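You operate a simulated robot arm through the tools that you are given. There is no shell and no other tool. Be economical: measure what you need, move in short steps, check, and stop when the job is done.

The job below is to be done with a simulated robot arm. You get a single attempt, and the scene is never put back.

Task
Move the green slider to about 10 CM and change its hoop for the teal one.
Fine: lift the yellow cage hoop out and stand it in the white slot of the tool stand, lead the slider's pointer to the mark, then seat the teal cage hoop in the slider's slot, across both rails. Leave the drive key off and the index pin in. Mind your fingers at frames, clips and levers; drop, knock or topple nothing. Set down upright: yellow cage hoop, teal cage hoop.

It is judged by the outcome, as a careful person would: the job done as asked, and still so three seconds after it is handed in. It fails if anything else is knocked over, pushed out of place, dropped, spilled or broken.

Robot
A 6-joint arm with a two-finger parallel gripper on a trunk, on a base that drives. Base frame: it is fixed to the floor where the robot stands at the start and does not move with it; the origin is under the middle of the robot, x ahead of it, y to its left, z up. Units: cm, degrees, N and s.
With the tool pointing down near the work surface it reaches from about 18 to 76 cm from the robot's upright axis, wherever it stands. Its first joint turns from -166.0 to 166.0 degrees. Places, roughly: blue cage hoop [-350, -600, 75]; blue hoop clip [-60, -360, 130]; blue mandrel handwheel [-70, -320, 90]; blue spindle lever [-60, -320, 100]; green hoop clip [70, 60, 130]; green mandrel handwheel [60, 100, 90]; green slider [60, 10, 120]; green spindle lever [70, 100, 100]; orange hoop clip [0, -150, 130]; orange mandrel handwheel [-10, -110, 90]; orange spindle lever [0, -110, 100]; pink cage hoop [-375, -600, 75]; slot of the green slider [80, 0, 120]; white slot of the tool stand [-50, -50, 80]. Payload 3.91 kg.
Tool frame: the origin (TCP) lies between the finger pads and is the grasp point; the fingertips stand 3 cm ahead of it; z points along the fingers, y is the line along which they close. Largest opening 11 cm; finger width 2, thickness 1; the body of the gripper, 4.8 by 11.2 cm, starts 5.5 cm behind the TCP.
Orientation is that of the tool frame in the base frame, as a unit quaternion [x, y, z, w]. With the fingers straight down and closing along the base's y, the tool's x points along the base's -x, its y along +y and its z along -z.

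Tools
- The arm moves only by the tool move_arm. Its argument "series" is a list of rows, each a list of 7 numbers: the shift along the base's x, y, z in units of 500 mm (1.0 is 500 mm), then the turn, a rotation vector about the base's x, y, z in units of 120 degrees (1.0 is 120 degrees), then the closure in counts, from 0 (fully open) to 255 (shut). In form: [[dx, dy, dz, rx, ry, rz, fingers], ...]. A call has 1 to 12 rows; each row is the pose to reach, as a shift and turn from the pose commanded when the call began. A call with a number of a shift or a turn outside -1 to 1 is refused whole. Rows are played at 5 a second. More than 5 cm and 8.6 degrees between two rows, or a gripper value outside its range, and nothing of the call is played. Where a pose cannot be reached the arm comes as near as it can. A force on the tool above 40 N (or 10 N above the force at the start of the call, whichever is more), or a blocked arm, ends the call early, and 0.2 s more pass. The fingers move at their own pace (about 4.5 cm/s each) and stop on an object; they squeeze with about 24 N. The grip force told is the motor's: it shows also when the fingers shut on nothing. Time passes only in rows, and 0.2 s behind the last, so rows that repeat a pose let the fingers close. It gives the time, the measured TCP pose, the force on the tool (base axes), the opening and the grip force at its end, in the units of the frame above (readings bear some noise), with the torque about the TCP (base axes, N m) and any sound that the robot's microphone picked up.
- Cameras (640 x 400 px; columns grow to the right, rows downward): "scene" is now at [-2.35, 8.85, 154.81]; the picture's right is [-0.87, -0.49, 0.00], its down [-0.40, 0.70, -0.60] and it looks along [0.30, -0.52, -0.80] (base axes); focal length 214 px, centre (320, 200). "wrist" rides on the gripper at [7.1, 2.2, -10.7] in the tool frame; the picture's right is [-0.29, 0.96, 0.00], its down [-0.76, -0.23, -0.61] and it looks along [-0.58, -0.18, 0.79] (tool axes); focal length 243 px, centre (320, 200). There is no depth. A picture from a camera that has moved, and an enlarged one, comes with that camera's place and axes in the base frame and with its lens.
- snapshot(camera): a new picture of that camera. The clock stands still meanwhile.
- slide_trunk(by): slides the trunk up (or, below 0, down) by that many cm; the arm and the scene camera ride with it, the base frame stays. It gives what a move gives, with no picture.
- base_move(legs): drives the robot by 1 to 6 legs, each [ahead, left, turn to the left] in cm, cm and degrees, along the robot's own axes; the way and the turn of a leg run together, so that a leg with both is an arc; at most 150 cm and 180 degrees a leg. The arm and the cameras ride along, it lands a little off, and it stops where it bumps. It gives what a move gives.
- head_to(pan, tilt): turns the head with the scene camera to pan (to the left, within 86 degrees either way) and tilt (down, from -29 to 69), counted from straight ahead of the robot. It gives what a move gives.
- zoom(camera, box): a new picture of the part [left, top, right, bottom] of that camera's present view, enlarged. The clock stands still meanwhile.
- close_job(): hands the job in; it is judged then, once.

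Work in short steps. Places have to be worked out from the pictures, the camera data and where the tool is seen: move nearer, look again, correct. Check each grasp and each placing, and mend what went wrong. You have 120 turns and 82 pictures in all, those below and enlarged ones among them. Open the gripper and draw the arm clear of the work before you hand the job in, unless the task says otherwise; then end with one line.

The tools are called after "Request:" as a command line: name --pt "numbers of a row" for each row, then --argument value for the rest, lists and objects as JSON in quotes. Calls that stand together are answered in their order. move_arm: Moves the arm, as the interface text tells. Its arguments: {"type":"object","properties":{"series":{"type":"array","items":{"type":"array","items":{"type":"number"}}}},"required":["series"]} The other tools are called the same way: slide_trunk (by) slides the trunk up or down; base_move (legs) drives the base; head_to (pan, tilt) turns the head that bears the scene camera; snapshot (camera) takes a picture; zoom (camera, box) takes an enlarged picture of a part of a camera's view; close_job () hands the job in.

At the start:

```text
time_s: 0.0
position: [41.9, -21.22, 99.89]
ee_rot: [0.001, 1.0, -0.001, 0.0]
contact_force: [-0.1, -0.2, -0.4]
wrist_torque: [-0.01, 0.02, -0.01]
finger_gap: 11.02
finger_force: 0.0
trunk travel left (down, up): [-52.5, 6.5]
robot x, y, heading: [-0.07, -0.27, -0.2]
head pan, tilt: [-60.4, 53.1]
```

scene: 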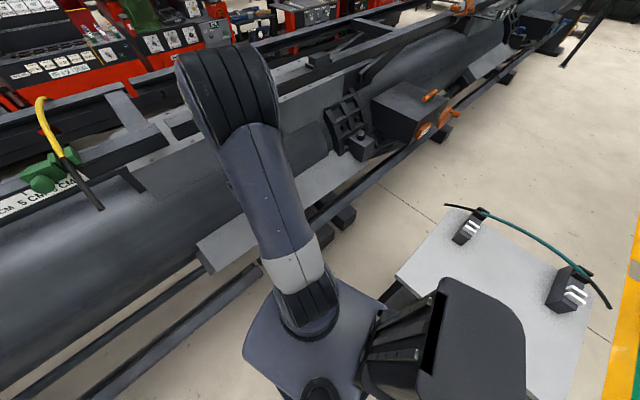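
wrist: 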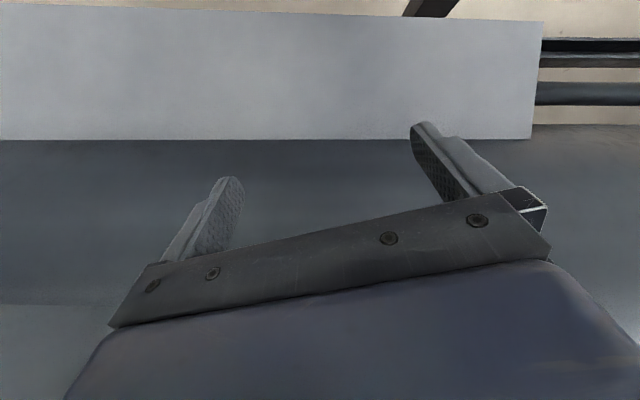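

The scene shows the green slider with a yellow hoop and, on the tool stand, the teal hoop. I turn the head towards the slider for a better view.

Request:
head_to --pan 0 --tilt 35

Request:
snapshot --camera "scene"

```text
time_s: 1.3
position: [41.8, -21.34, 99.9]
ee_rot: [0.0, 1.0, 0.0, 0.001]
contact_force: [-0.4, 0.6, 0.0]
wrist_torque: [-0.01, -0.04, 0.03]
finger_gap: 11.0
finger_force: 0.0
trunk travel left (down, up): [-52.5, 6.5]
robot x, y, heading: [-0.05, -0.1, -0.0]
head pan, tilt: [0.0, 35.0]
```

```text
79 pictures are left
camera scene: at [2.8, 15.28, 157.39], right [0.0, -1.0, 0.0], down [-0.57, 0.0, -0.82], along [0.82, 0.0, -0.57], focal length 214 px, centre (320, 200)
```

scene: 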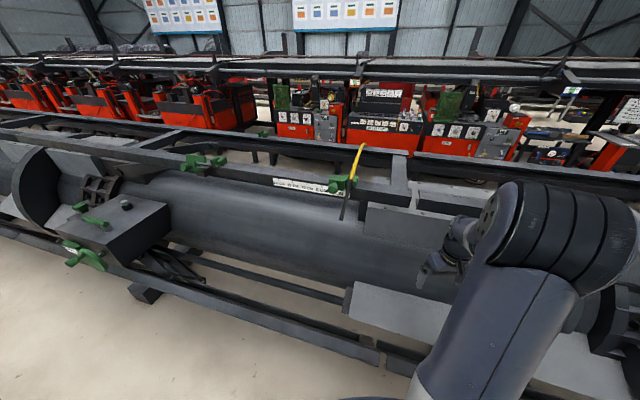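

The slider, scale and hoop are in view; I enlarge that region.

Request:
zoom --camera "scene" --box '[240, 130, 400, 230]'

Request:
zoom --camera "scene" --box '[40, 130, 280, 280]'

```text
4.00 times, centred on (320, 180) of scene
camera zoom: at [2.8, 15.28, 157.39], right [0.0, -1.0, 0.0], down [-0.57, 0.0, -0.82], along [0.82, 0.0, -0.57], focal length 858 px, centre (320, 280)
```

zoom: 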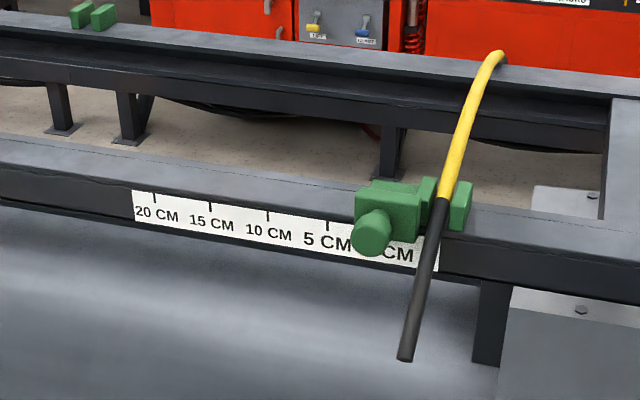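

```text
2.67 times, centred on (160, 205) of scene
camera zoom: at [2.8, 15.28, 157.39], right [0.0, -1.0, 0.0], down [-0.57, 0.0, -0.82], along [0.82, 0.0, -0.57], focal length 572 px, centre (747, 187)
```

zoom: 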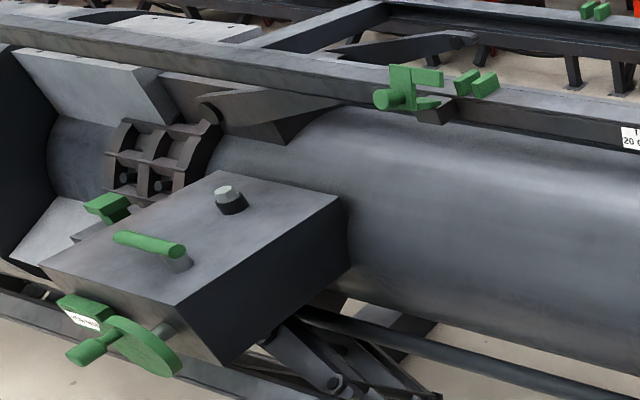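

The slider sits near 0 with the 10 CM mark to its left (+y). Next I look at the tool stand behind-right.

Request:
head_to --pan -86 --tilt 55

Request:
snapshot --camera "scene"

Request:
zoom --camera "scene" --box '[330, 140, 650, 340]'

```text
time_s: 2.9
position: [41.91, -21.33, 100.05]
ee_rot: [0.001, 1.0, 0.0, 0.0]
contact_force: [0.6, 0.0, 0.3]
wrist_torque: [0.01, -0.03, 0.01]
finger_gap: 11.0
finger_force: 0.1
trunk travel left (down, up): [-52.5, 6.5]
robot x, y, heading: [0.03, 0.31, 0.1]
head pan, tilt: [-85.9, 55.0]
```

```text
76 pictures are left
camera scene: at [-5.49, 8.1, 154.57], right [-1.0, -0.07, 0.0], down [-0.06, 0.82, -0.57], along [0.04, -0.57, -0.82], focal length 214 px, centre (320, 200)
```

scene: 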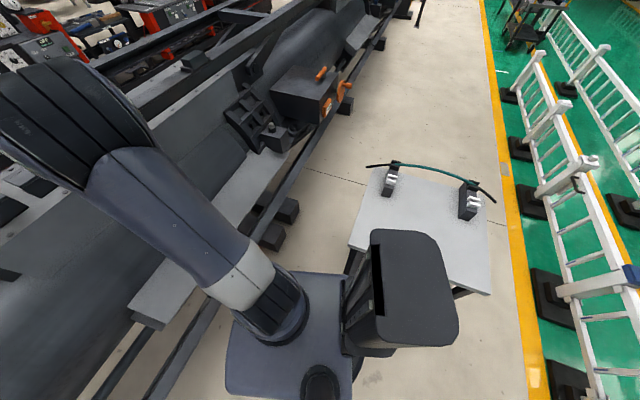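

```text
refused: 650 is not a number from 0 to 640
```

Request:
zoom --camera "scene" --box '[350, 140, 510, 240]'

```text
4.00 times, centred on (430, 190) of scene
camera zoom: at [-5.49, 8.1, 154.57], right [-1.0, -0.07, 0.0], down [-0.06, 0.82, -0.57], along [0.04, -0.57, -0.82], focal length 858 px, centre (-120, 240)
```

zoom: 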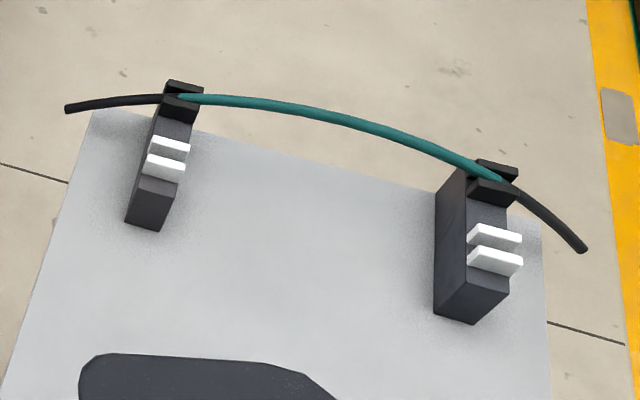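

The stand has black slots (teal now) and free white slots on two pedestals; the stand is turned about 17°. Now I lift the arm and bring the wrist camera over the slider.

Request:
move_arm --pt "0 0 0.1 0 0 0 0" --pt "0 0 0.2 0 0 0 0" --pt "0 0 0.3 0 0 0 0" --pt "0 0 0.4 0 0 0 0" --pt "0 0 0.5 0 0 0 0" --pt "0 0 0.6 0 0 0 0" --pt "0 0 0.7 0 0 0 0" --pt "0 0 0.76 0 0 0 0"

Request:
move_arm --pt "0.02 0.09 0 0 0 0 0" --pt "0.04 0.18 0 0 0 0 0" --pt "0.06 0.27 0 0 0 0 0" --pt "0.08 0.36 0 0 0 0 0" --pt "0.1 0.45 0 0 0 0 0" --pt "0.12 0.52 0 0 0 0 0"

Request:
snapshot --camera "wrist"

Request:
head_to --pan 0 --tilt 69

Request:
snapshot --camera "scene"

```text
time_s: 4.7
position: [41.49, -21.41, 134.96]
ee_rot: [0.0, 1.0, -0.001, 0.001]
contact_force: [0.1, -0.1, 0.2]
wrist_torque: [0.0, -0.01, 0.03]
finger_gap: 10.98
finger_force: 0.0
out of reach, approached as far as the arm can: row 8
trunk travel left (down, up): [-52.5, 6.5]
robot x, y, heading: [0.12, -0.0, 0.2]
head pan, tilt: [-85.9, 55.0]
```

```text
time_s: 6.1
position: [47.4, 4.9, 134.64]
ee_rot: [0.001, 1.0, 0.0, 0.002]
contact_force: [0.8, 0.3, -0.8]
wrist_torque: [-0.02, -0.02, 0.05]
finger_gap: 10.98
finger_force: 0.0
trunk travel left (down, up): [-52.5, 6.5]
robot x, y, heading: [-0.17, 0.13, -0.0]
head pan, tilt: [-85.9, 55.0]
```

```text
74 pictures are left
camera wrist: at [40.39, 7.03, 145.35], right [0.29, 0.96, 0.0], down [0.76, -0.23, 0.61], along [0.58, -0.18, -0.79], focal length 243 px, centre (320, 200)
```

wrist: 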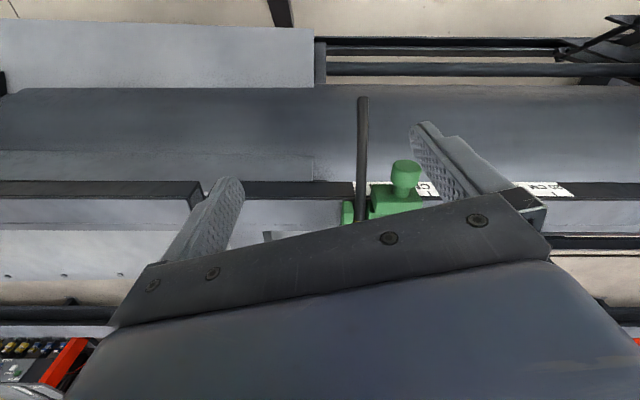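

```text
time_s: 7.7
position: [47.59, 4.84, 134.76]
ee_rot: [0.0, 1.0, 0.0, 0.001]
contact_force: [0.7, 1.1, 0.2]
wrist_torque: [0.03, 0.02, -0.01]
finger_gap: 10.99
finger_force: 0.0
trunk travel left (down, up): [-52.5, 6.5]
robot x, y, heading: [0.38, 0.14, -0.2]
head pan, tilt: [0.0, 68.8]
```

```text
73 pictures are left
camera scene: at [-0.41, 15.29, 153.03], right [0.0, -1.0, 0.0], down [-0.93, 0.0, -0.36], along [0.36, 0.0, -0.93], focal length 214 px, centre (320, 200)
```

scene: 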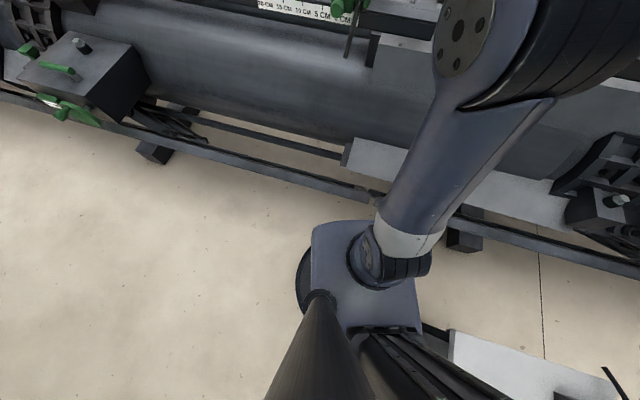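

The machine and stand are both turned about −17° relative to me: the hoop runs along (0.957,−0.29), with its slot near (62,6,123.5) and middle near (78,1.5). I raise the trunk for headroom and drive forward 10 cm for reach.

Request:
slide_trunk --by 6.3

Request:
base_move --legs '[[9, 2, 0]]'

Request:
snapshot --camera "scene"

Request:
snapshot --camera "wrist"

```text
time_s: 8.7
position: [47.5, 4.77, 141.06]
ee_rot: [0.0, 1.0, 0.0, 0.001]
contact_force: [-0.1, -0.2, -0.1]
wrist_torque: [0.0, 0.01, 0.0]
finger_gap: 11.0
finger_force: 0.1
trunk travel left (down, up): [-58.8, 0.2]
robot x, y, heading: [-0.05, -0.18, -0.2]
head pan, tilt: [0.0, 68.8]
```

```text
time_s: 9.8
position: [56.66, 6.75, 141.09]
ee_rot: [0.001, 1.0, -0.001, 0.001]
contact_force: [-0.7, -0.1, -0.5]
wrist_torque: [0.02, 0.02, -0.02]
finger_gap: 10.97
finger_force: 0.0
trunk travel left (down, up): [-58.8, 0.2]
robot x, y, heading: [8.88, 1.98, -0.1]
head pan, tilt: [0.0, 68.8]
```

```text
72 pictures are left
camera scene: at [8.66, 17.28, 159.32], right [0.0, -1.0, 0.0], down [-0.93, 0.0, -0.36], along [0.36, 0.0, -0.93], focal length 214 px, centre (320, 200)
```

scene: 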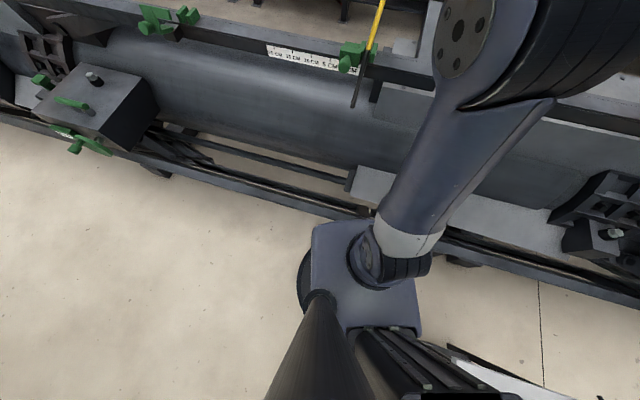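

```text
71 pictures are left
camera wrist: at [49.45, 8.87, 151.59], right [0.29, 0.96, 0.0], down [0.76, -0.23, 0.61], along [0.58, -0.18, -0.79], focal length 243 px, centre (320, 200)
```

wrist: 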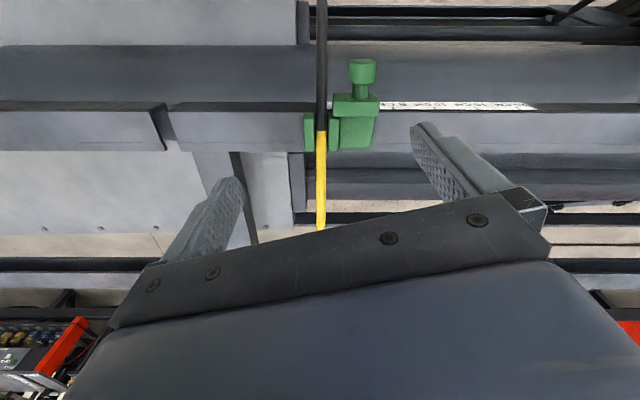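

The wrist view puts the slider's slot near (59.7,5.7,123). I turn the tool −17° so the fingers close across the hoop and move above its middle to look.

Request:
move_arm --pt "0.06 -0.02 0 0 0 -0.07 0" --pt "0.13 -0.04 0 0 0 -0.14 0" --pt "0.2 -0.06 0 0 0 -0.14 0" --pt "0.28 -0.085 0 0 0 -0.14 0"

Request:
snapshot --camera "wrist"

Request:
head_to --pan 0 --tilt 35

Request:
zoom --camera "scene" --box '[240, 100, 480, 250]'

```text
time_s: 10.8
position: [66.39, 2.94, 136.88]
ee_rot: [0.148, 0.989, 0.0, 0.005]
contact_force: [-0.5, 0.6, -0.5]
wrist_torque: [-0.04, -0.05, -0.02]
finger_gap: 11.0
finger_force: 0.0
out of reach, approached as far as the arm can: row 1, 2, 3, 4
trunk travel left (down, up): [-58.8, 0.2]
robot x, y, heading: [8.77, 1.67, -0.1]
head pan, tilt: [0.0, 68.8]
```

```text
70 pictures are left
camera wrist: at [60.13, 7.1, 147.39], right [0.56, 0.83, 0.0], down [0.65, -0.44, 0.61], along [0.51, -0.34, -0.79], focal length 243 px, centre (320, 200)
```

wrist: 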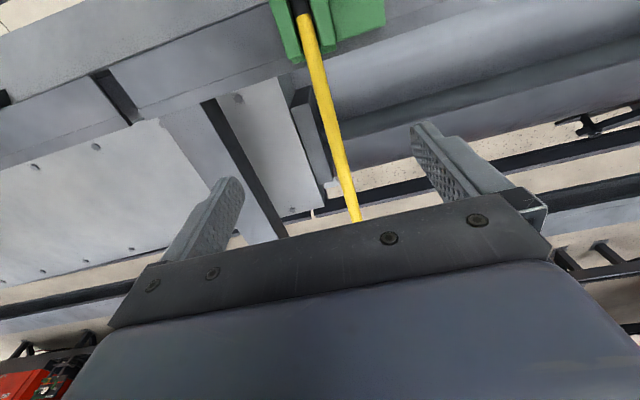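

```text
time_s: 11.8
position: [66.51, 2.97, 136.79]
ee_rot: [0.147, 0.989, 0.0, 0.003]
contact_force: [0.5, -0.4, -0.5]
wrist_torque: [-0.01, -0.02, -0.02]
finger_gap: 11.02
finger_force: 0.1
trunk travel left (down, up): [-58.8, 0.2]
robot x, y, heading: [9.01, 2.14, -0.2]
head pan, tilt: [0.0, 35.0]
```

```text
2.67 times, centred on (360, 175) of scene
camera zoom: at [11.75, 17.25, 163.69], right [0.0, -1.0, 0.0], down [-0.57, 0.0, -0.82], along [0.82, 0.0, -0.57], focal length 572 px, centre (213, 267)
```

zoom: 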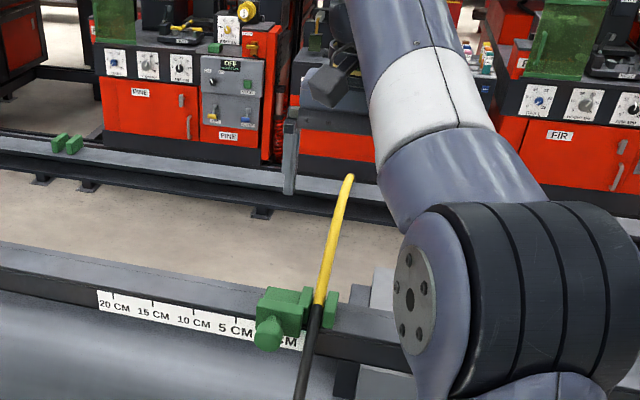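

The rear rail lies about 43 cm behind the front one; I need to see where the hoop's rear end rests. I pitch the tool forward so the wrist camera sees that area.

Request:
move_arm --pt "-0.06 0.0 0 -0.018 -0.06 0 0" --pt "-0.12 0.02 0 -0.036 -0.12 0 0" --pt "-0.18 0.04 0 -0.054 -0.18 0 0" --pt "-0.2 0.06 0 -0.0725 -0.239 0 0"

Request:
snapshot --camera "wrist"

```text
time_s: 12.8
position: [56.16, 6.02, 136.87]
ee_rot: [0.142, 0.955, -0.037, 0.259]
contact_force: [0.3, 0.2, -0.2]
wrist_torque: [0.02, -0.02, 0.01]
finger_gap: 10.98
finger_force: 0.0
trunk travel left (down, up): [-58.8, 0.2]
robot x, y, heading: [8.75, 1.81, -0.3]
head pan, tilt: [0.0, 35.0]
```

```text
68 pictures are left
camera wrist: at [45.83, 11.46, 142.41], right [0.52, 0.84, 0.15], down [0.27, -0.32, 0.91], along [0.81, -0.43, -0.39], focal length 243 px, centre (320, 200)
```

wrist: 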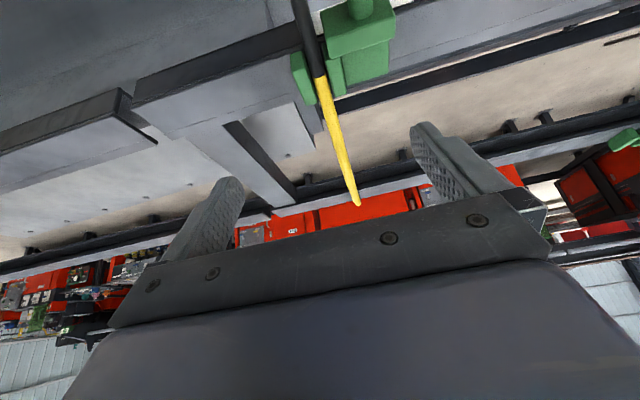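

The hoop's rear half is hidden behind its arc from this viewpoint. I view it from the left side by shifting the tool left and yawing it.

Request:
move_arm --pt "0 0.07 0.0 0 0 -0.07 0" --pt "0 0.14 0 0 0 -0.14 0" --pt "0 0.21 0 0 0 -0.21 0" --pt "0 0.28 0 0 0 -0.28 0" --pt "0 0.35 0 0 0 -0.35 0" --pt "0 0.42 0 0 0 -0.35 0"

Request:
snapshot --camera "wrist"

```text
time_s: 14.2
position: [56.23, 26.85, 136.84]
ee_rot: [0.475, 0.841, -0.128, 0.227]
contact_force: [-0.1, 0.4, 0.1]
wrist_torque: [0.0, -0.01, 0.05]
finger_gap: 11.01
finger_force: 0.1
trunk travel left (down, up): [-58.8, 0.2]
robot x, y, heading: [8.96, 1.82, -0.0]
head pan, tilt: [0.0, 35.0]
```

```text
67 pictures are left
camera wrist: at [52.12, 37.87, 142.31], right [0.95, 0.28, 0.15], down [-0.02, -0.42, 0.91], along [0.31, -0.86, -0.39], focal length 243 px, centre (320, 200)
```

wrist: 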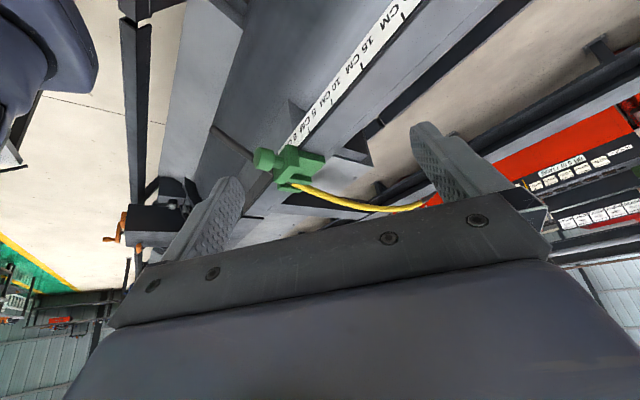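

The hoop is seen upside-down from the left, its rear hidden by a finger. I yaw back a little and pitch up to bring it clear.

Request:
move_arm --pt "0 0.0 0.0 -0.02 -0.01 0.05 0" --pt "0 0.0 0 -0.045 -0.02 0.1 0" --pt "0 0.0 0 -0.07 -0.03 0.15 0"

Request:
snapshot --camera "wrist"

Request:
zoom --camera "wrist" --box '[160, 80, 480, 280]'

```text
time_s: 15.0
position: [56.19, 26.77, 136.84]
ee_rot: [0.323, 0.886, -0.137, 0.305]
contact_force: [-0.3, 0.5, 0.1]
wrist_torque: [0.04, 0.03, 0.02]
finger_gap: 10.98
finger_force: 0.1
trunk travel left (down, up): [-58.8, 0.2]
robot x, y, heading: [9.13, 1.39, -0.2]
head pan, tilt: [0.0, 35.0]
```

```text
66 pictures are left
camera wrist: at [48.54, 36.59, 140.47], right [0.8, 0.58, 0.14], down [0.04, -0.28, 0.96], along [0.59, -0.77, -0.24], focal length 243 px, centre (320, 200)
```

wrist: 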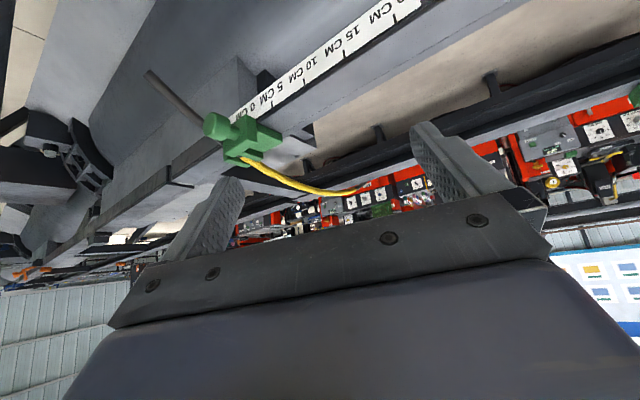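

```text
2.00 times, centred on (320, 180) of wrist
camera zoom: at [48.54, 36.59, 140.47], right [0.8, 0.58, 0.14], down [0.04, -0.28, 0.96], along [0.59, -0.77, -0.24], focal length 485 px, centre (320, 240)
```

zoom: 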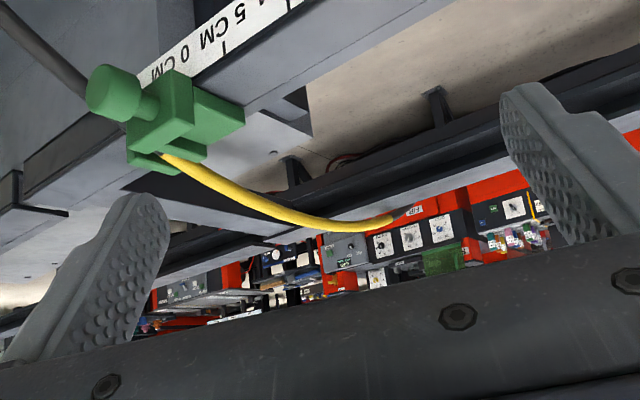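

The yellow part ends near (92,−4,125), peak about z 127.5. I enlarge the rear end to see what holds it.

Request:
zoom --camera "wrist" --box '[310, 140, 438, 220]'

```text
5.00 times, centred on (374, 180) of wrist
camera zoom: at [48.54, 36.59, 140.47], right [0.8, 0.58, 0.14], down [0.04, -0.28, 0.96], along [0.59, -0.77, -0.24], focal length 1213 px, centre (50, 300)
```

zoom: 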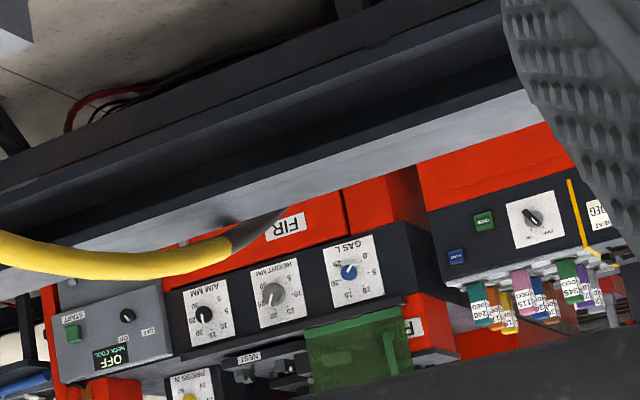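

The rear black tail simply rests on the rear rail. I drive 9 cm closer for reach before grasping the hoop at its middle (~(75.7,0.9)).

Request:
base_move --legs '[[9, -1, 0]]'

Request:
move_arm --pt "-0.05 -0.02 0.0 0.035 0.03 0.05 0" --pt "-0.1 -0.04 0 0.06 0.05 0.1 0"

```text
time_s: 16.1
position: [65.25, 25.71, 136.84]
ee_rot: [0.323, 0.886, -0.136, 0.304]
contact_force: [-0.3, -0.5, -0.9]
wrist_torque: [-0.01, 0.02, 0.02]
finger_gap: 11.01
finger_force: 0.0
trunk travel left (down, up): [-58.8, 0.2]
robot x, y, heading: [18.32, 1.04, -0.1]
head pan, tilt: [0.0, 35.0]
```

```text
time_s: 16.7
position: [60.25, 23.76, 136.78]
ee_rot: [0.24, 0.936, -0.064, 0.25]
contact_force: [-0.7, -0.2, -0.2]
wrist_torque: [-0.01, 0.01, 0.0]
finger_gap: 11.02
finger_force: 0.0
trunk travel left (down, up): [-58.8, 0.2]
robot x, y, heading: [17.89, 0.75, 0.0]
head pan, tilt: [0.0, 35.0]
```

Now I level the tool to straight down (yaw −17°) and go above the hoop's middle.

Request:
move_arm --pt "0.03 -0.08 0.02 0.0194 0.046 0.0193 0" --pt "0.08 -0.16 0.03 0.0388 0.092 0.0386 0" --pt "0.13 -0.24 0.03 0.0581 0.138 0.058 0" --pt "0.18 -0.32 0.03 0.0775 0.184 0.0773 0" --pt "0.22 -0.4 0.03 0.0969 0.2303 0.0966 0" --pt "0.24 -0.436 0.03 0.0969 0.2303 0.0966 0"

Request:
snapshot --camera "wrist"

Request:
zoom --camera "scene" --box '[240, 100, 480, 250]'

```text
time_s: 18.1
position: [72.13, 1.9, 138.26]
ee_rot: [0.146, 0.989, -0.001, -0.002]
contact_force: [-0.5, -0.2, 0.0]
wrist_torque: [0.03, 0.01, 0.0]
finger_gap: 11.01
finger_force: 0.1
trunk travel left (down, up): [-58.8, 0.2]
robot x, y, heading: [18.05, 1.02, 0.1]
head pan, tilt: [0.0, 35.0]
```

```text
63 pictures are left
camera wrist: at [65.96, 6.03, 148.92], right [0.55, 0.83, 0.0], down [0.66, -0.44, 0.61], along [0.5, -0.34, -0.8], focal length 243 px, centre (320, 200)
```

wrist: 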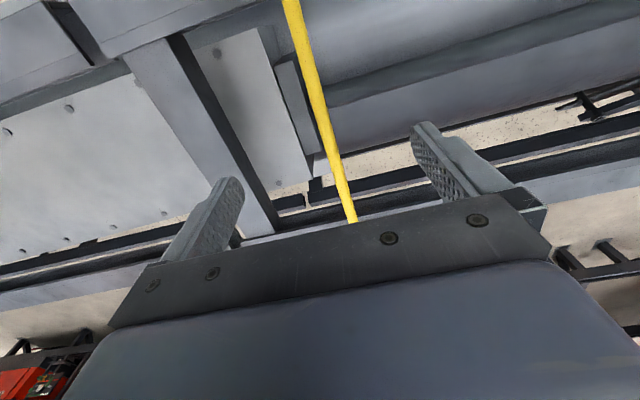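

```text
2.67 times, centred on (360, 175) of scene
camera zoom: at [20.66, 16.19, 163.7], right [0.0, -1.0, 0.0], down [-0.57, 0.0, -0.82], along [0.82, 0.0, -0.57], focal length 572 px, centre (213, 267)
```

zoom: 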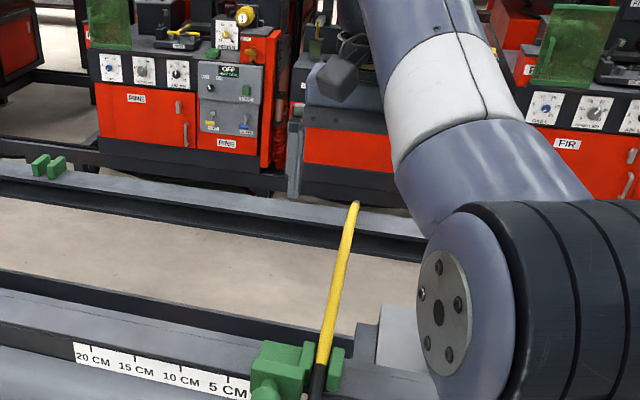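

The hoop matches my estimate (line through (72.2,1.8)). I descend over its middle with fingers open.

Request:
move_arm --pt "0.07 -0.02 -0.03 0 0 0 0" --pt "0.072 -0.02 -0.12 0 0 0 0" --pt "0.072 -0.02 -0.18 0 0 0 0" --pt "0.072 -0.02 -0.22 0 0 0 0"

Request:
snapshot --camera "wrist"

Request:
zoom --camera "scene" --box '[320, 130, 480, 230]'

```text
time_s: 19.1
position: [75.73, 1.12, 127.3]
ee_rot: [0.147, 0.989, -0.001, -0.002]
contact_force: [0.8, 0.5, 0.2]
wrist_torque: [-0.03, 0.0, 0.0]
finger_gap: 10.99
finger_force: 0.1
trunk travel left (down, up): [-58.8, 0.2]
robot x, y, heading: [17.72, 1.08, 0.1]
head pan, tilt: [0.0, 35.0]
```

```text
61 pictures are left
camera wrist: at [69.58, 5.24, 137.88], right [0.56, 0.83, 0.0], down [0.66, -0.44, 0.61], along [0.5, -0.34, -0.79], focal length 243 px, centre (320, 200)
```

wrist: 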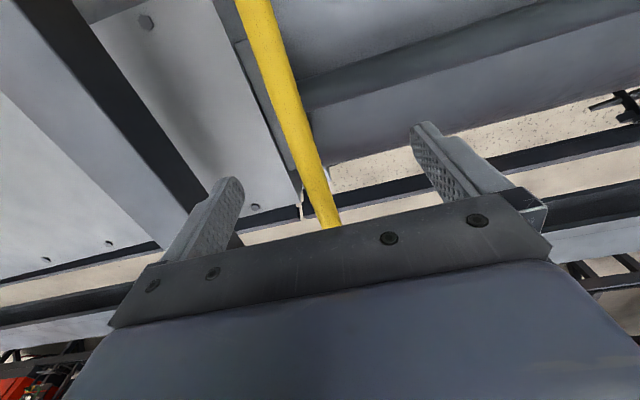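

```text
4.00 times, centred on (400, 180) of scene
camera zoom: at [20.69, 16.21, 163.7], right [0.0, -1.0, 0.0], down [-0.57, 0.0, -0.82], along [0.82, 0.0, -0.57], focal length 858 px, centre (0, 280)
```

zoom: 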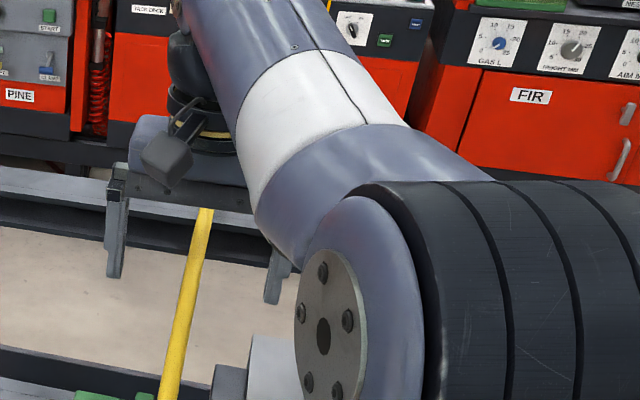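

Both views show the hoop between the fingers at TCP height. I close.

Request:
move_arm --pt "0 0 0 0 0 0 120" --pt "0 0 0 0 0 0 200" --pt "0 0 0 0 0 0 255" --pt "0 0 0 0 0 0 255" --pt "0 0 0 0 0 0 255" --pt "0 0 0 0 0 0 255" --pt "0 0 0 0 0 0 255" --pt "0 0 0 0 0 0 255"

Request:
snapshot --camera "wrist"

```text
time_s: 20.9
position: [75.66, 1.05, 127.32]
ee_rot: [0.146, 0.989, -0.001, -0.001]
contact_force: [0.1, 0.2, 0.6]
wrist_torque: [-0.01, 0.07, -0.14]
finger_gap: 1.17
finger_force: 24.7
trunk travel left (down, up): [-58.8, 0.2]
robot x, y, heading: [17.7, 0.98, -0.2]
head pan, tilt: [0.0, 35.0]
```

```text
59 pictures are left
camera wrist: at [69.55, 5.25, 137.93], right [0.56, 0.83, 0.0], down [0.66, -0.44, 0.61], along [0.5, -0.34, -0.79], focal length 243 px, centre (320, 200)
```

wrist: 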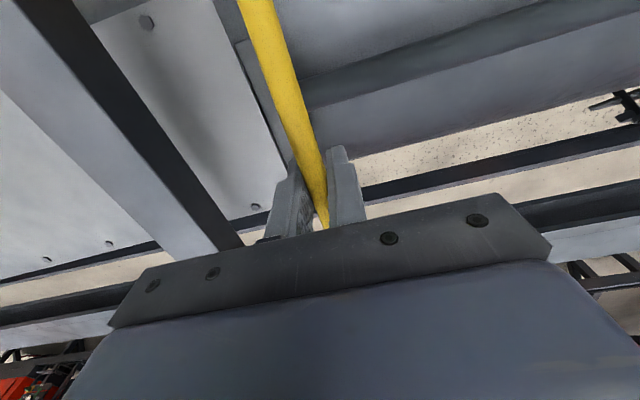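

Gripped at 1.17 cm. I lift straight up in small steps and watch force.

Request:
move_arm --pt "0 0 0.02 0 0 0 255" --pt "0 0 0.04 0 0 0 255" --pt "0 0 0.06 0 0 0 255" --pt "0 0 0.09 0 0 0 255" --pt "0 0 0.12 0 0 0 255"

Request:
zoom --camera "scene" --box '[240, 130, 480, 280]'

Request:
snapshot --camera "wrist"

```text
time_s: 22.1
position: [75.85, 0.97, 133.33]
ee_rot: [0.146, 0.989, -0.002, -0.002]
contact_force: [0.5, -0.3, -5.0]
wrist_torque: [-0.01, -0.02, -0.01]
finger_gap: 1.19
finger_force: 23.8
trunk travel left (down, up): [-58.8, 0.2]
robot x, y, heading: [17.63, 0.92, -0.3]
head pan, tilt: [0.0, 35.0]
```

```text
2.67 times, centred on (360, 205) of scene
camera zoom: at [20.69, 16.21, 163.69], right [0.0, -1.0, 0.0], down [-0.57, 0.0, -0.82], along [0.82, 0.0, -0.57], focal length 572 px, centre (213, 187)
```

zoom: 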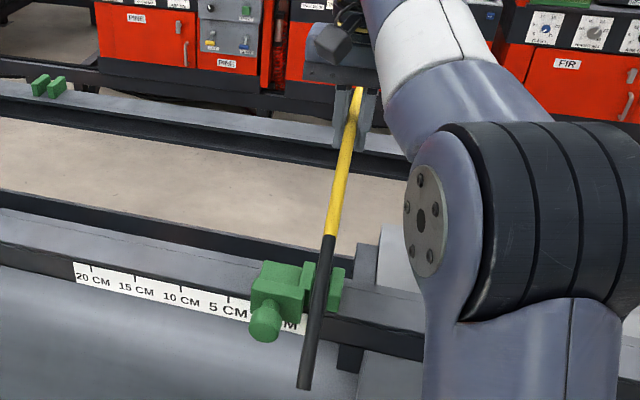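

```text
57 pictures are left
camera wrist: at [69.67, 5.13, 143.87], right [0.56, 0.83, 0.0], down [0.66, -0.44, 0.61], along [0.5, -0.34, -0.8], focal length 243 px, centre (320, 200)
```

wrist: 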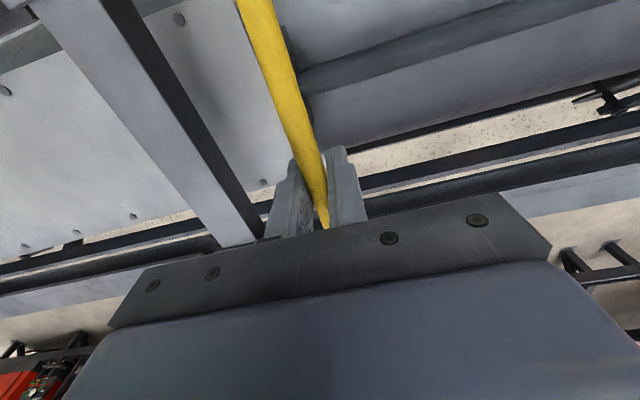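

Lifted cleanly, 5 N, balanced. I raise it a bit more and then draw it back from the machine.

Request:
move_arm --pt "0 0 0.05 0 0 0 255" --pt "-0.06 0.018 0.1 0 0 0 255" --pt "-0.12 0.036 0.12 0 0 0 255"

Request:
base_move --legs '[[-12, 0, 0], [0, 34, 0], [-16, 0, 0]]'

Request:
head_to --pan -70 --tilt 50

Request:
snapshot --camera "scene"

```text
time_s: 22.9
position: [69.66, 2.76, 139.55]
ee_rot: [0.146, 0.989, -0.001, -0.001]
contact_force: [0.0, 0.5, -5.6]
wrist_torque: [-0.02, -0.05, -0.01]
finger_gap: 1.19
finger_force: 24.0
trunk travel left (down, up): [-58.8, 0.2]
robot x, y, heading: [18.04, 0.78, -0.3]
head pan, tilt: [0.0, 35.0]
```

```text
time_s: 27.0
position: [41.45, 36.75, 139.47]
ee_rot: [0.143, 0.99, -0.002, 0.0]
contact_force: [-0.6, -0.1, -5.3]
wrist_torque: [-0.01, -0.03, 0.02]
finger_gap: 1.21
finger_force: 23.8
trunk travel left (down, up): [-58.8, 0.2]
robot x, y, heading: [-9.93, 34.91, 0.1]
head pan, tilt: [0.0, 35.0]
```

```text
time_s: 28.4
position: [41.52, 36.73, 139.45]
ee_rot: [0.145, 0.989, -0.001, -0.001]
contact_force: [0.4, -1.0, -6.1]
wrist_torque: [0.03, 0.0, -0.01]
finger_gap: 1.18
finger_force: 23.9
trunk travel left (down, up): [-58.8, 0.2]
robot x, y, heading: [-10.35, 35.04, 0.1]
head pan, tilt: [-70.0, 50.0]
```

```text
56 pictures are left
camera scene: at [-13.71, 42.77, 161.52], right [-0.94, -0.35, 0.0], down [-0.27, 0.72, -0.64], along [0.22, -0.6, -0.77], focal length 214 px, centre (320, 200)
```

scene: 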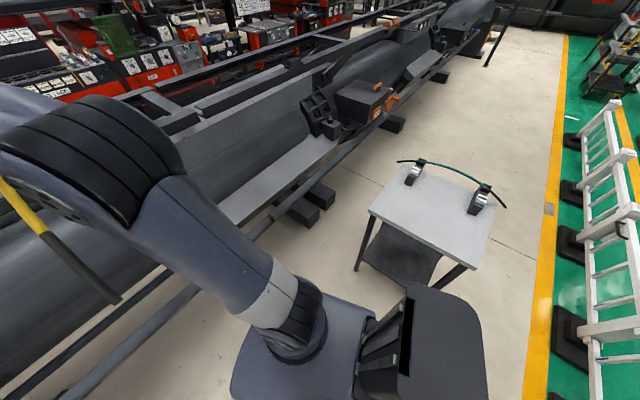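

Hoop is clear and held. I enlarge the stand to triangulate its slots.

Request:
zoom --camera "scene" --box '[380, 140, 540, 240]'

```text
4.00 times, centred on (460, 190) of scene
camera zoom: at [-13.71, 42.77, 161.52], right [-0.94, -0.35, 0.0], down [-0.27, 0.72, -0.64], along [0.22, -0.6, -0.77], focal length 858 px, centre (-240, 240)
```

zoom: 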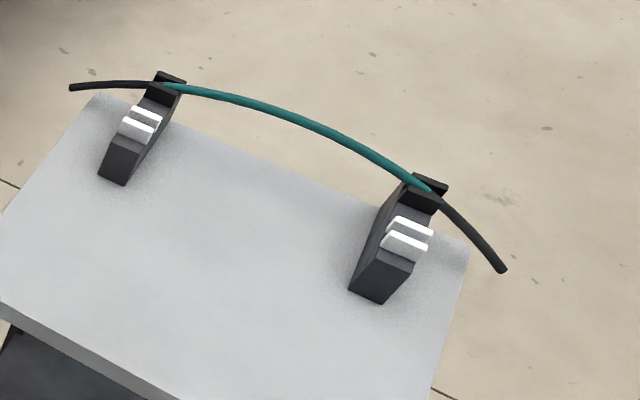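

White slots triangulate to about (−31.6,−52.5,85) and (−61.8,−42.6,86), middle (−46.7,−47.5). I turn the base 107° right so the stand will be squarely ahead.

Request:
base_move --legs '[[0, 0, -107]]'

Request:
head_to --pan 0 --tilt 55

Request:
snapshot --camera "scene"

```text
time_s: 33.4
position: [-26.03, -14.86, 139.38]
ee_rot: [0.892, 0.451, 0.0, -0.002]
contact_force: [0.1, -0.2, -5.3]
wrist_torque: [-0.02, 0.01, 0.0]
finger_gap: 1.21
finger_force: 24.1
trunk travel left (down, up): [-58.8, 0.2]
robot x, y, heading: [-10.42, 34.93, -109.5]
head pan, tilt: [-70.0, 50.0]
```

```text
time_s: 34.8
position: [-26.06, -14.84, 139.35]
ee_rot: [0.892, 0.451, 0.001, -0.002]
contact_force: [1.3, 0.2, -4.7]
wrist_torque: [0.01, -0.02, -0.02]
finger_gap: 1.17
finger_force: 23.5
trunk travel left (down, up): [-58.8, 0.2]
robot x, y, heading: [-10.27, 34.96, -109.5]
head pan, tilt: [0.0, 55.0]
```

```text
54 pictures are left
camera scene: at [3.62, 28.44, 160.87], right [-0.94, 0.34, 0.0], down [0.27, 0.77, -0.57], along [-0.19, -0.54, -0.82], focal length 214 px, centre (320, 200)
```

scene: 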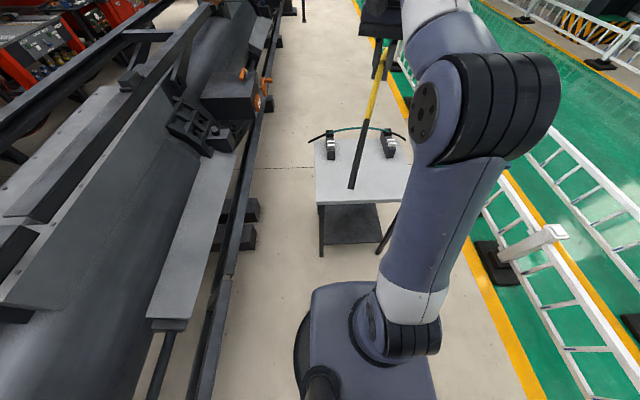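

Heading −109.5°, tool yaw −126°. I rotate the hoop −71° to be parallel with the stand's slots, then drive closer.

Request:
move_arm --pt "0 0 0 0 0 -0.066 255" --pt "0 0 0 0 0 -0.132 255" --pt "0 0 0 0 0 -0.198 255" --pt "0 0 0 0 0 -0.264 255" --pt "0 0 0 0 0 -0.33 255" --pt "0 0 0 0 0 -0.396 255" --pt "0 0 0 0 0 -0.462 255" --pt "0 0 0 0 0 -0.528 255" --pt "0 0 0 0 0 -0.592 255"

Request:
base_move --legs '[[22, -6.8, 0]]'

Request:
snapshot --camera "scene"

Request:
snapshot --camera "wrist"

```text
time_s: 36.8
position: [-25.94, -14.72, 139.39]
ee_rot: [0.988, -0.153, 0.001, -0.001]
contact_force: [-1.2, -0.1, -6.1]
wrist_torque: [-0.04, 0.02, -0.01]
finger_gap: 1.18
finger_force: 24.3
trunk travel left (down, up): [-58.8, 0.2]
robot x, y, heading: [-10.16, 34.58, -109.6]
head pan, tilt: [0.0, 55.0]
```

```text
time_s: 38.5
position: [-39.85, -33.52, 139.32]
ee_rot: [0.988, -0.153, 0.001, -0.001]
contact_force: [0.0, -0.6, -5.4]
wrist_torque: [-0.02, -0.03, -0.01]
finger_gap: 1.17
finger_force: 23.9
trunk travel left (down, up): [-58.8, 0.2]
robot x, y, heading: [-24.06, 16.07, -109.5]
head pan, tilt: [0.0, 55.0]
```

```text
53 pictures are left
camera scene: at [-10.11, 9.68, 160.87], right [-0.94, 0.34, 0.0], down [0.28, 0.77, -0.57], along [-0.19, -0.54, -0.82], focal length 214 px, centre (320, 200)
```

scene: 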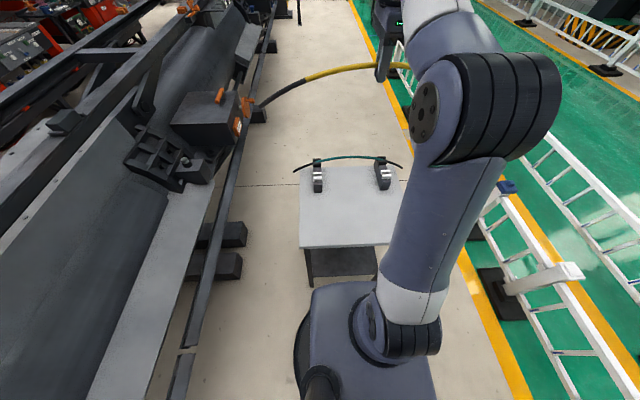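

```text
52 pictures are left
camera wrist: at [-33.71, -37.67, 149.96], right [-0.57, -0.82, 0.0], down [-0.66, 0.45, 0.61], along [-0.5, 0.35, -0.79], focal length 243 px, centre (320, 200)
```

wrist: 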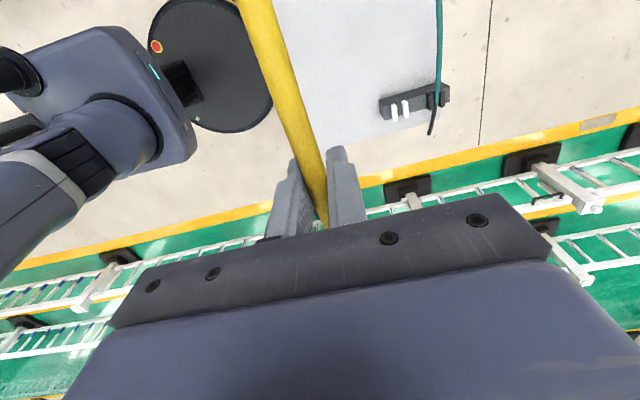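

The wrist view confirms the right white slot at about (−61.8,−43). I lower the trunk 30 cm, staying well above the stand, then align over the white slots.

Request:
slide_trunk --by -30

Request:
move_arm --pt "-0.04 -0.08 0 0 0 0 255" --pt "-0.08 -0.16 0 0 0 0 255" --pt "-0.11 -0.22 0 0 0 0 255" --pt "-0.137 -0.282 0 0 0 0 255"

Request:
snapshot --camera "scene"

Request:
snapshot --camera "wrist"

```text
time_s: 41.5
position: [-39.81, -33.42, 109.38]
ee_rot: [0.988, -0.153, 0.001, -0.001]
contact_force: [-0.4, 0.4, -5.5]
wrist_torque: [0.03, 0.04, -0.01]
finger_gap: 1.16
finger_force: 23.6
trunk travel left (down, up): [-28.8, 30.2]
robot x, y, heading: [-23.61, 15.78, -109.8]
head pan, tilt: [0.0, 55.0]
```

```text
time_s: 42.5
position: [-44.15, -40.81, 104.68]
ee_rot: [0.988, -0.151, 0.0, 0.001]
contact_force: [0.3, 1.0, -4.7]
wrist_torque: [0.01, 0.02, -0.03]
finger_gap: 1.22
finger_force: 23.9
out of reach, approached as far as the arm can: row 1, 2, 3, 4
trunk travel left (down, up): [-28.8, 30.2]
robot x, y, heading: [-24.03, 16.0, -109.6]
head pan, tilt: [0.0, 55.0]
```

```text
51 pictures are left
camera scene: at [-10.04, 9.8, 130.88], right [-0.94, 0.34, 0.0], down [0.28, 0.77, -0.57], along [-0.19, -0.54, -0.82], focal length 214 px, centre (320, 200)
```

scene: 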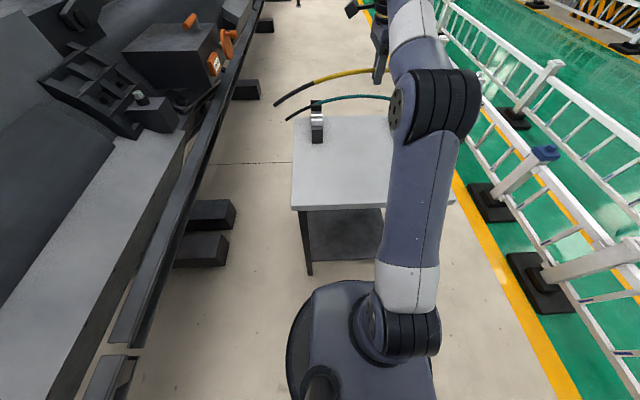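

```text
50 pictures are left
camera wrist: at [-37.98, -44.89, 115.23], right [-0.57, -0.82, 0.0], down [-0.66, 0.45, 0.61], along [-0.5, 0.34, -0.79], focal length 243 px, centre (320, 200)
```

wrist: 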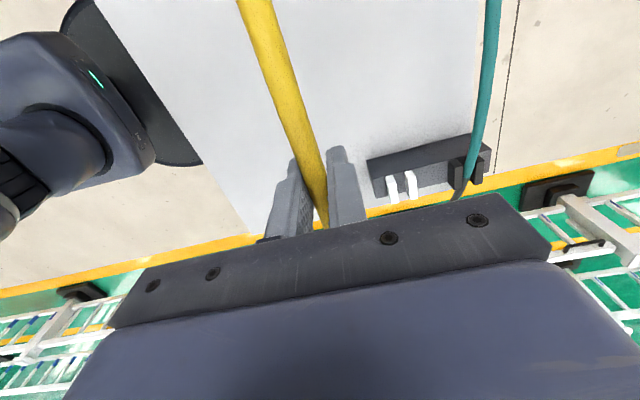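

The arm lost height near its limit; raising the trunk will give more reach at low height. I raise it 16 cm, then extend and lower with the arm.

Request:
slide_trunk --by 16

Request:
move_arm --pt "0 0 -0.09 0 0 0 255" --pt "0 0 -0.18 0 0 0 255" --pt "0 0 -0.26 0 0 0 255" --pt "-0.02 -0.07 -0.3 0 0 0 255" --pt "-0.05 -0.134 -0.34 0 0 0 255" --pt "-0.05 -0.134 -0.36 0 0 0 255"

Request:
snapshot --camera "scene"

Request:
snapshot --camera "wrist"

```text
time_s: 44.4
position: [-44.18, -40.81, 120.61]
ee_rot: [0.988, -0.152, 0.0, 0.0]
contact_force: [0.0, 0.3, -6.6]
wrist_torque: [0.02, 0.03, 0.02]
finger_gap: 1.17
finger_force: 24.0
trunk travel left (down, up): [-44.8, 14.2]
robot x, y, heading: [-23.83, 16.29, -110.0]
head pan, tilt: [0.0, 55.0]
```

```text
time_s: 45.8
position: [-46.62, -47.41, 102.31]
ee_rot: [0.988, -0.152, 0.001, 0.0]
contact_force: [-0.2, 0.0, -4.8]
wrist_torque: [0.01, 0.01, -0.02]
finger_gap: 1.18
finger_force: 24.3
trunk travel left (down, up): [-44.8, 14.2]
robot x, y, heading: [-24.3, 16.08, -109.6]
head pan, tilt: [0.0, 55.0]
```

```text
49 pictures are left
camera scene: at [-10.08, 9.7, 146.87], right [-0.94, 0.34, 0.0], down [0.28, 0.77, -0.57], along [-0.19, -0.54, -0.82], focal length 214 px, centre (320, 200)
```

scene: 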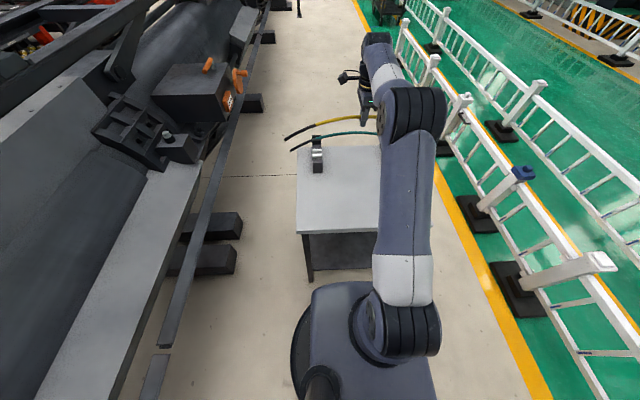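

```text
48 pictures are left
camera wrist: at [-40.44, -51.65, 113.03], right [-0.57, -0.82, 0.0], down [-0.66, 0.45, 0.61], along [-0.5, 0.34, -0.79], focal length 243 px, centre (320, 200)
```

wrist: 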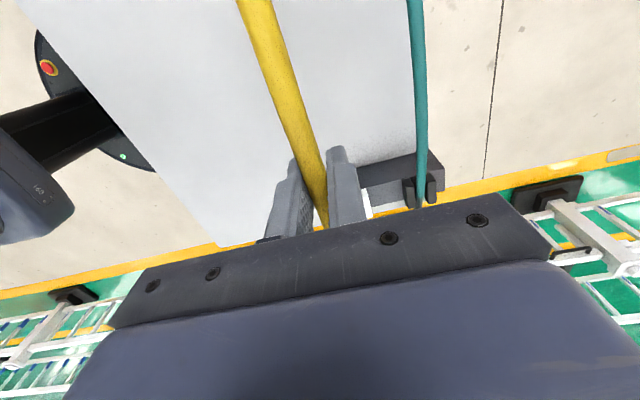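

I'm above the stand; I enlarge both views to check lateral alignment with the white slots.

Request:
zoom --camera "scene" --box '[270, 105, 398, 185]'

Request:
zoom --camera "wrist" --box '[300, 120, 460, 220]'

```text
5.00 times, centred on (334, 145) of scene
camera zoom: at [-10.08, 9.7, 146.87], right [-0.94, 0.34, 0.0], down [0.28, 0.77, -0.57], along [-0.19, -0.54, -0.82], focal length 1072 px, centre (250, 475)
```

zoom: 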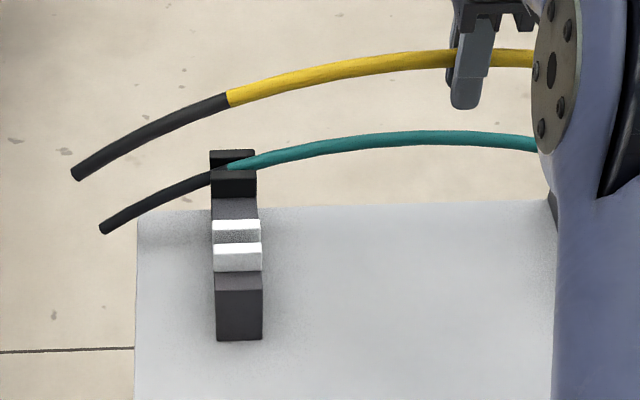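

```text
4.00 times, centred on (380, 170) of wrist
camera zoom: at [-40.44, -51.65, 113.03], right [-0.57, -0.82, 0.0], down [-0.66, 0.45, 0.61], along [-0.5, 0.34, -0.79], focal length 970 px, centre (80, 320)
```

zoom: 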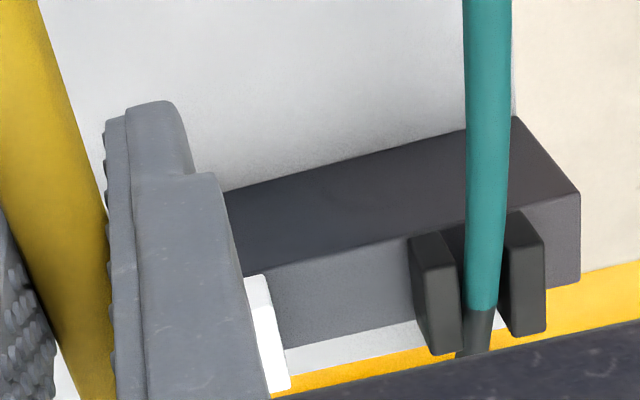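

Hoop matches pedestals along its length; laterally it needs about 0.7 cm farther (−y'). I shift and descend to ~5 cm above the slots, then look again.

Request:
move_arm --pt "-0.0042 -0.0134 -0.06 0 0 0 255" --pt "-0.0042 -0.0134 -0.12 0 0 0 255" --pt "-0.0042 -0.0134 -0.17 0 0 0 255"

Request:
zoom --camera "scene" --box '[270, 105, 398, 185]'

Request:
zoom --camera "wrist" --box '[240, 120, 480, 270]'

```text
time_s: 46.6
position: [-46.73, -48.18, 94.2]
ee_rot: [0.988, -0.153, -0.001, -0.001]
contact_force: [-0.9, 0.7, -5.1]
wrist_torque: [-0.01, 0.0, 0.01]
finger_gap: 1.21
finger_force: 24.0
trunk travel left (down, up): [-44.8, 14.2]
robot x, y, heading: [-23.91, 15.9, -109.9]
head pan, tilt: [0.0, 55.0]
```

```text
5.00 times, centred on (334, 145) of scene
camera zoom: at [-10.06, 9.74, 146.87], right [-0.94, 0.34, 0.0], down [0.28, 0.77, -0.57], along [-0.19, -0.54, -0.82], focal length 1072 px, centre (250, 475)
```

zoom: 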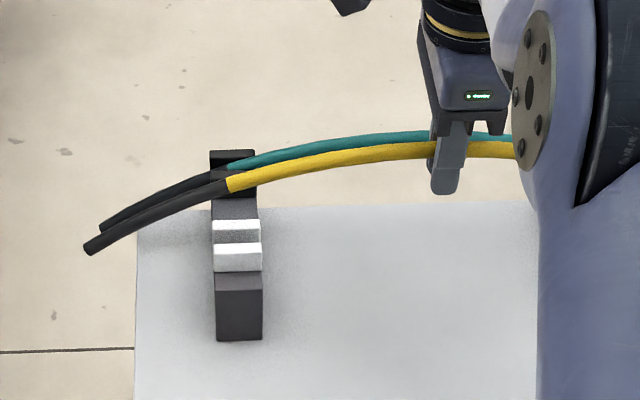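

```text
2.67 times, centred on (360, 195) of wrist
camera zoom: at [-40.53, -52.38, 104.76], right [-0.57, -0.82, 0.0], down [-0.66, 0.45, 0.61], along [-0.5, 0.34, -0.79], focal length 647 px, centre (213, 213)
```

zoom: 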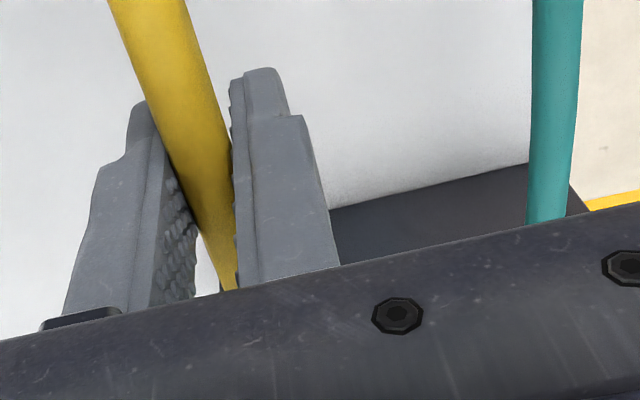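

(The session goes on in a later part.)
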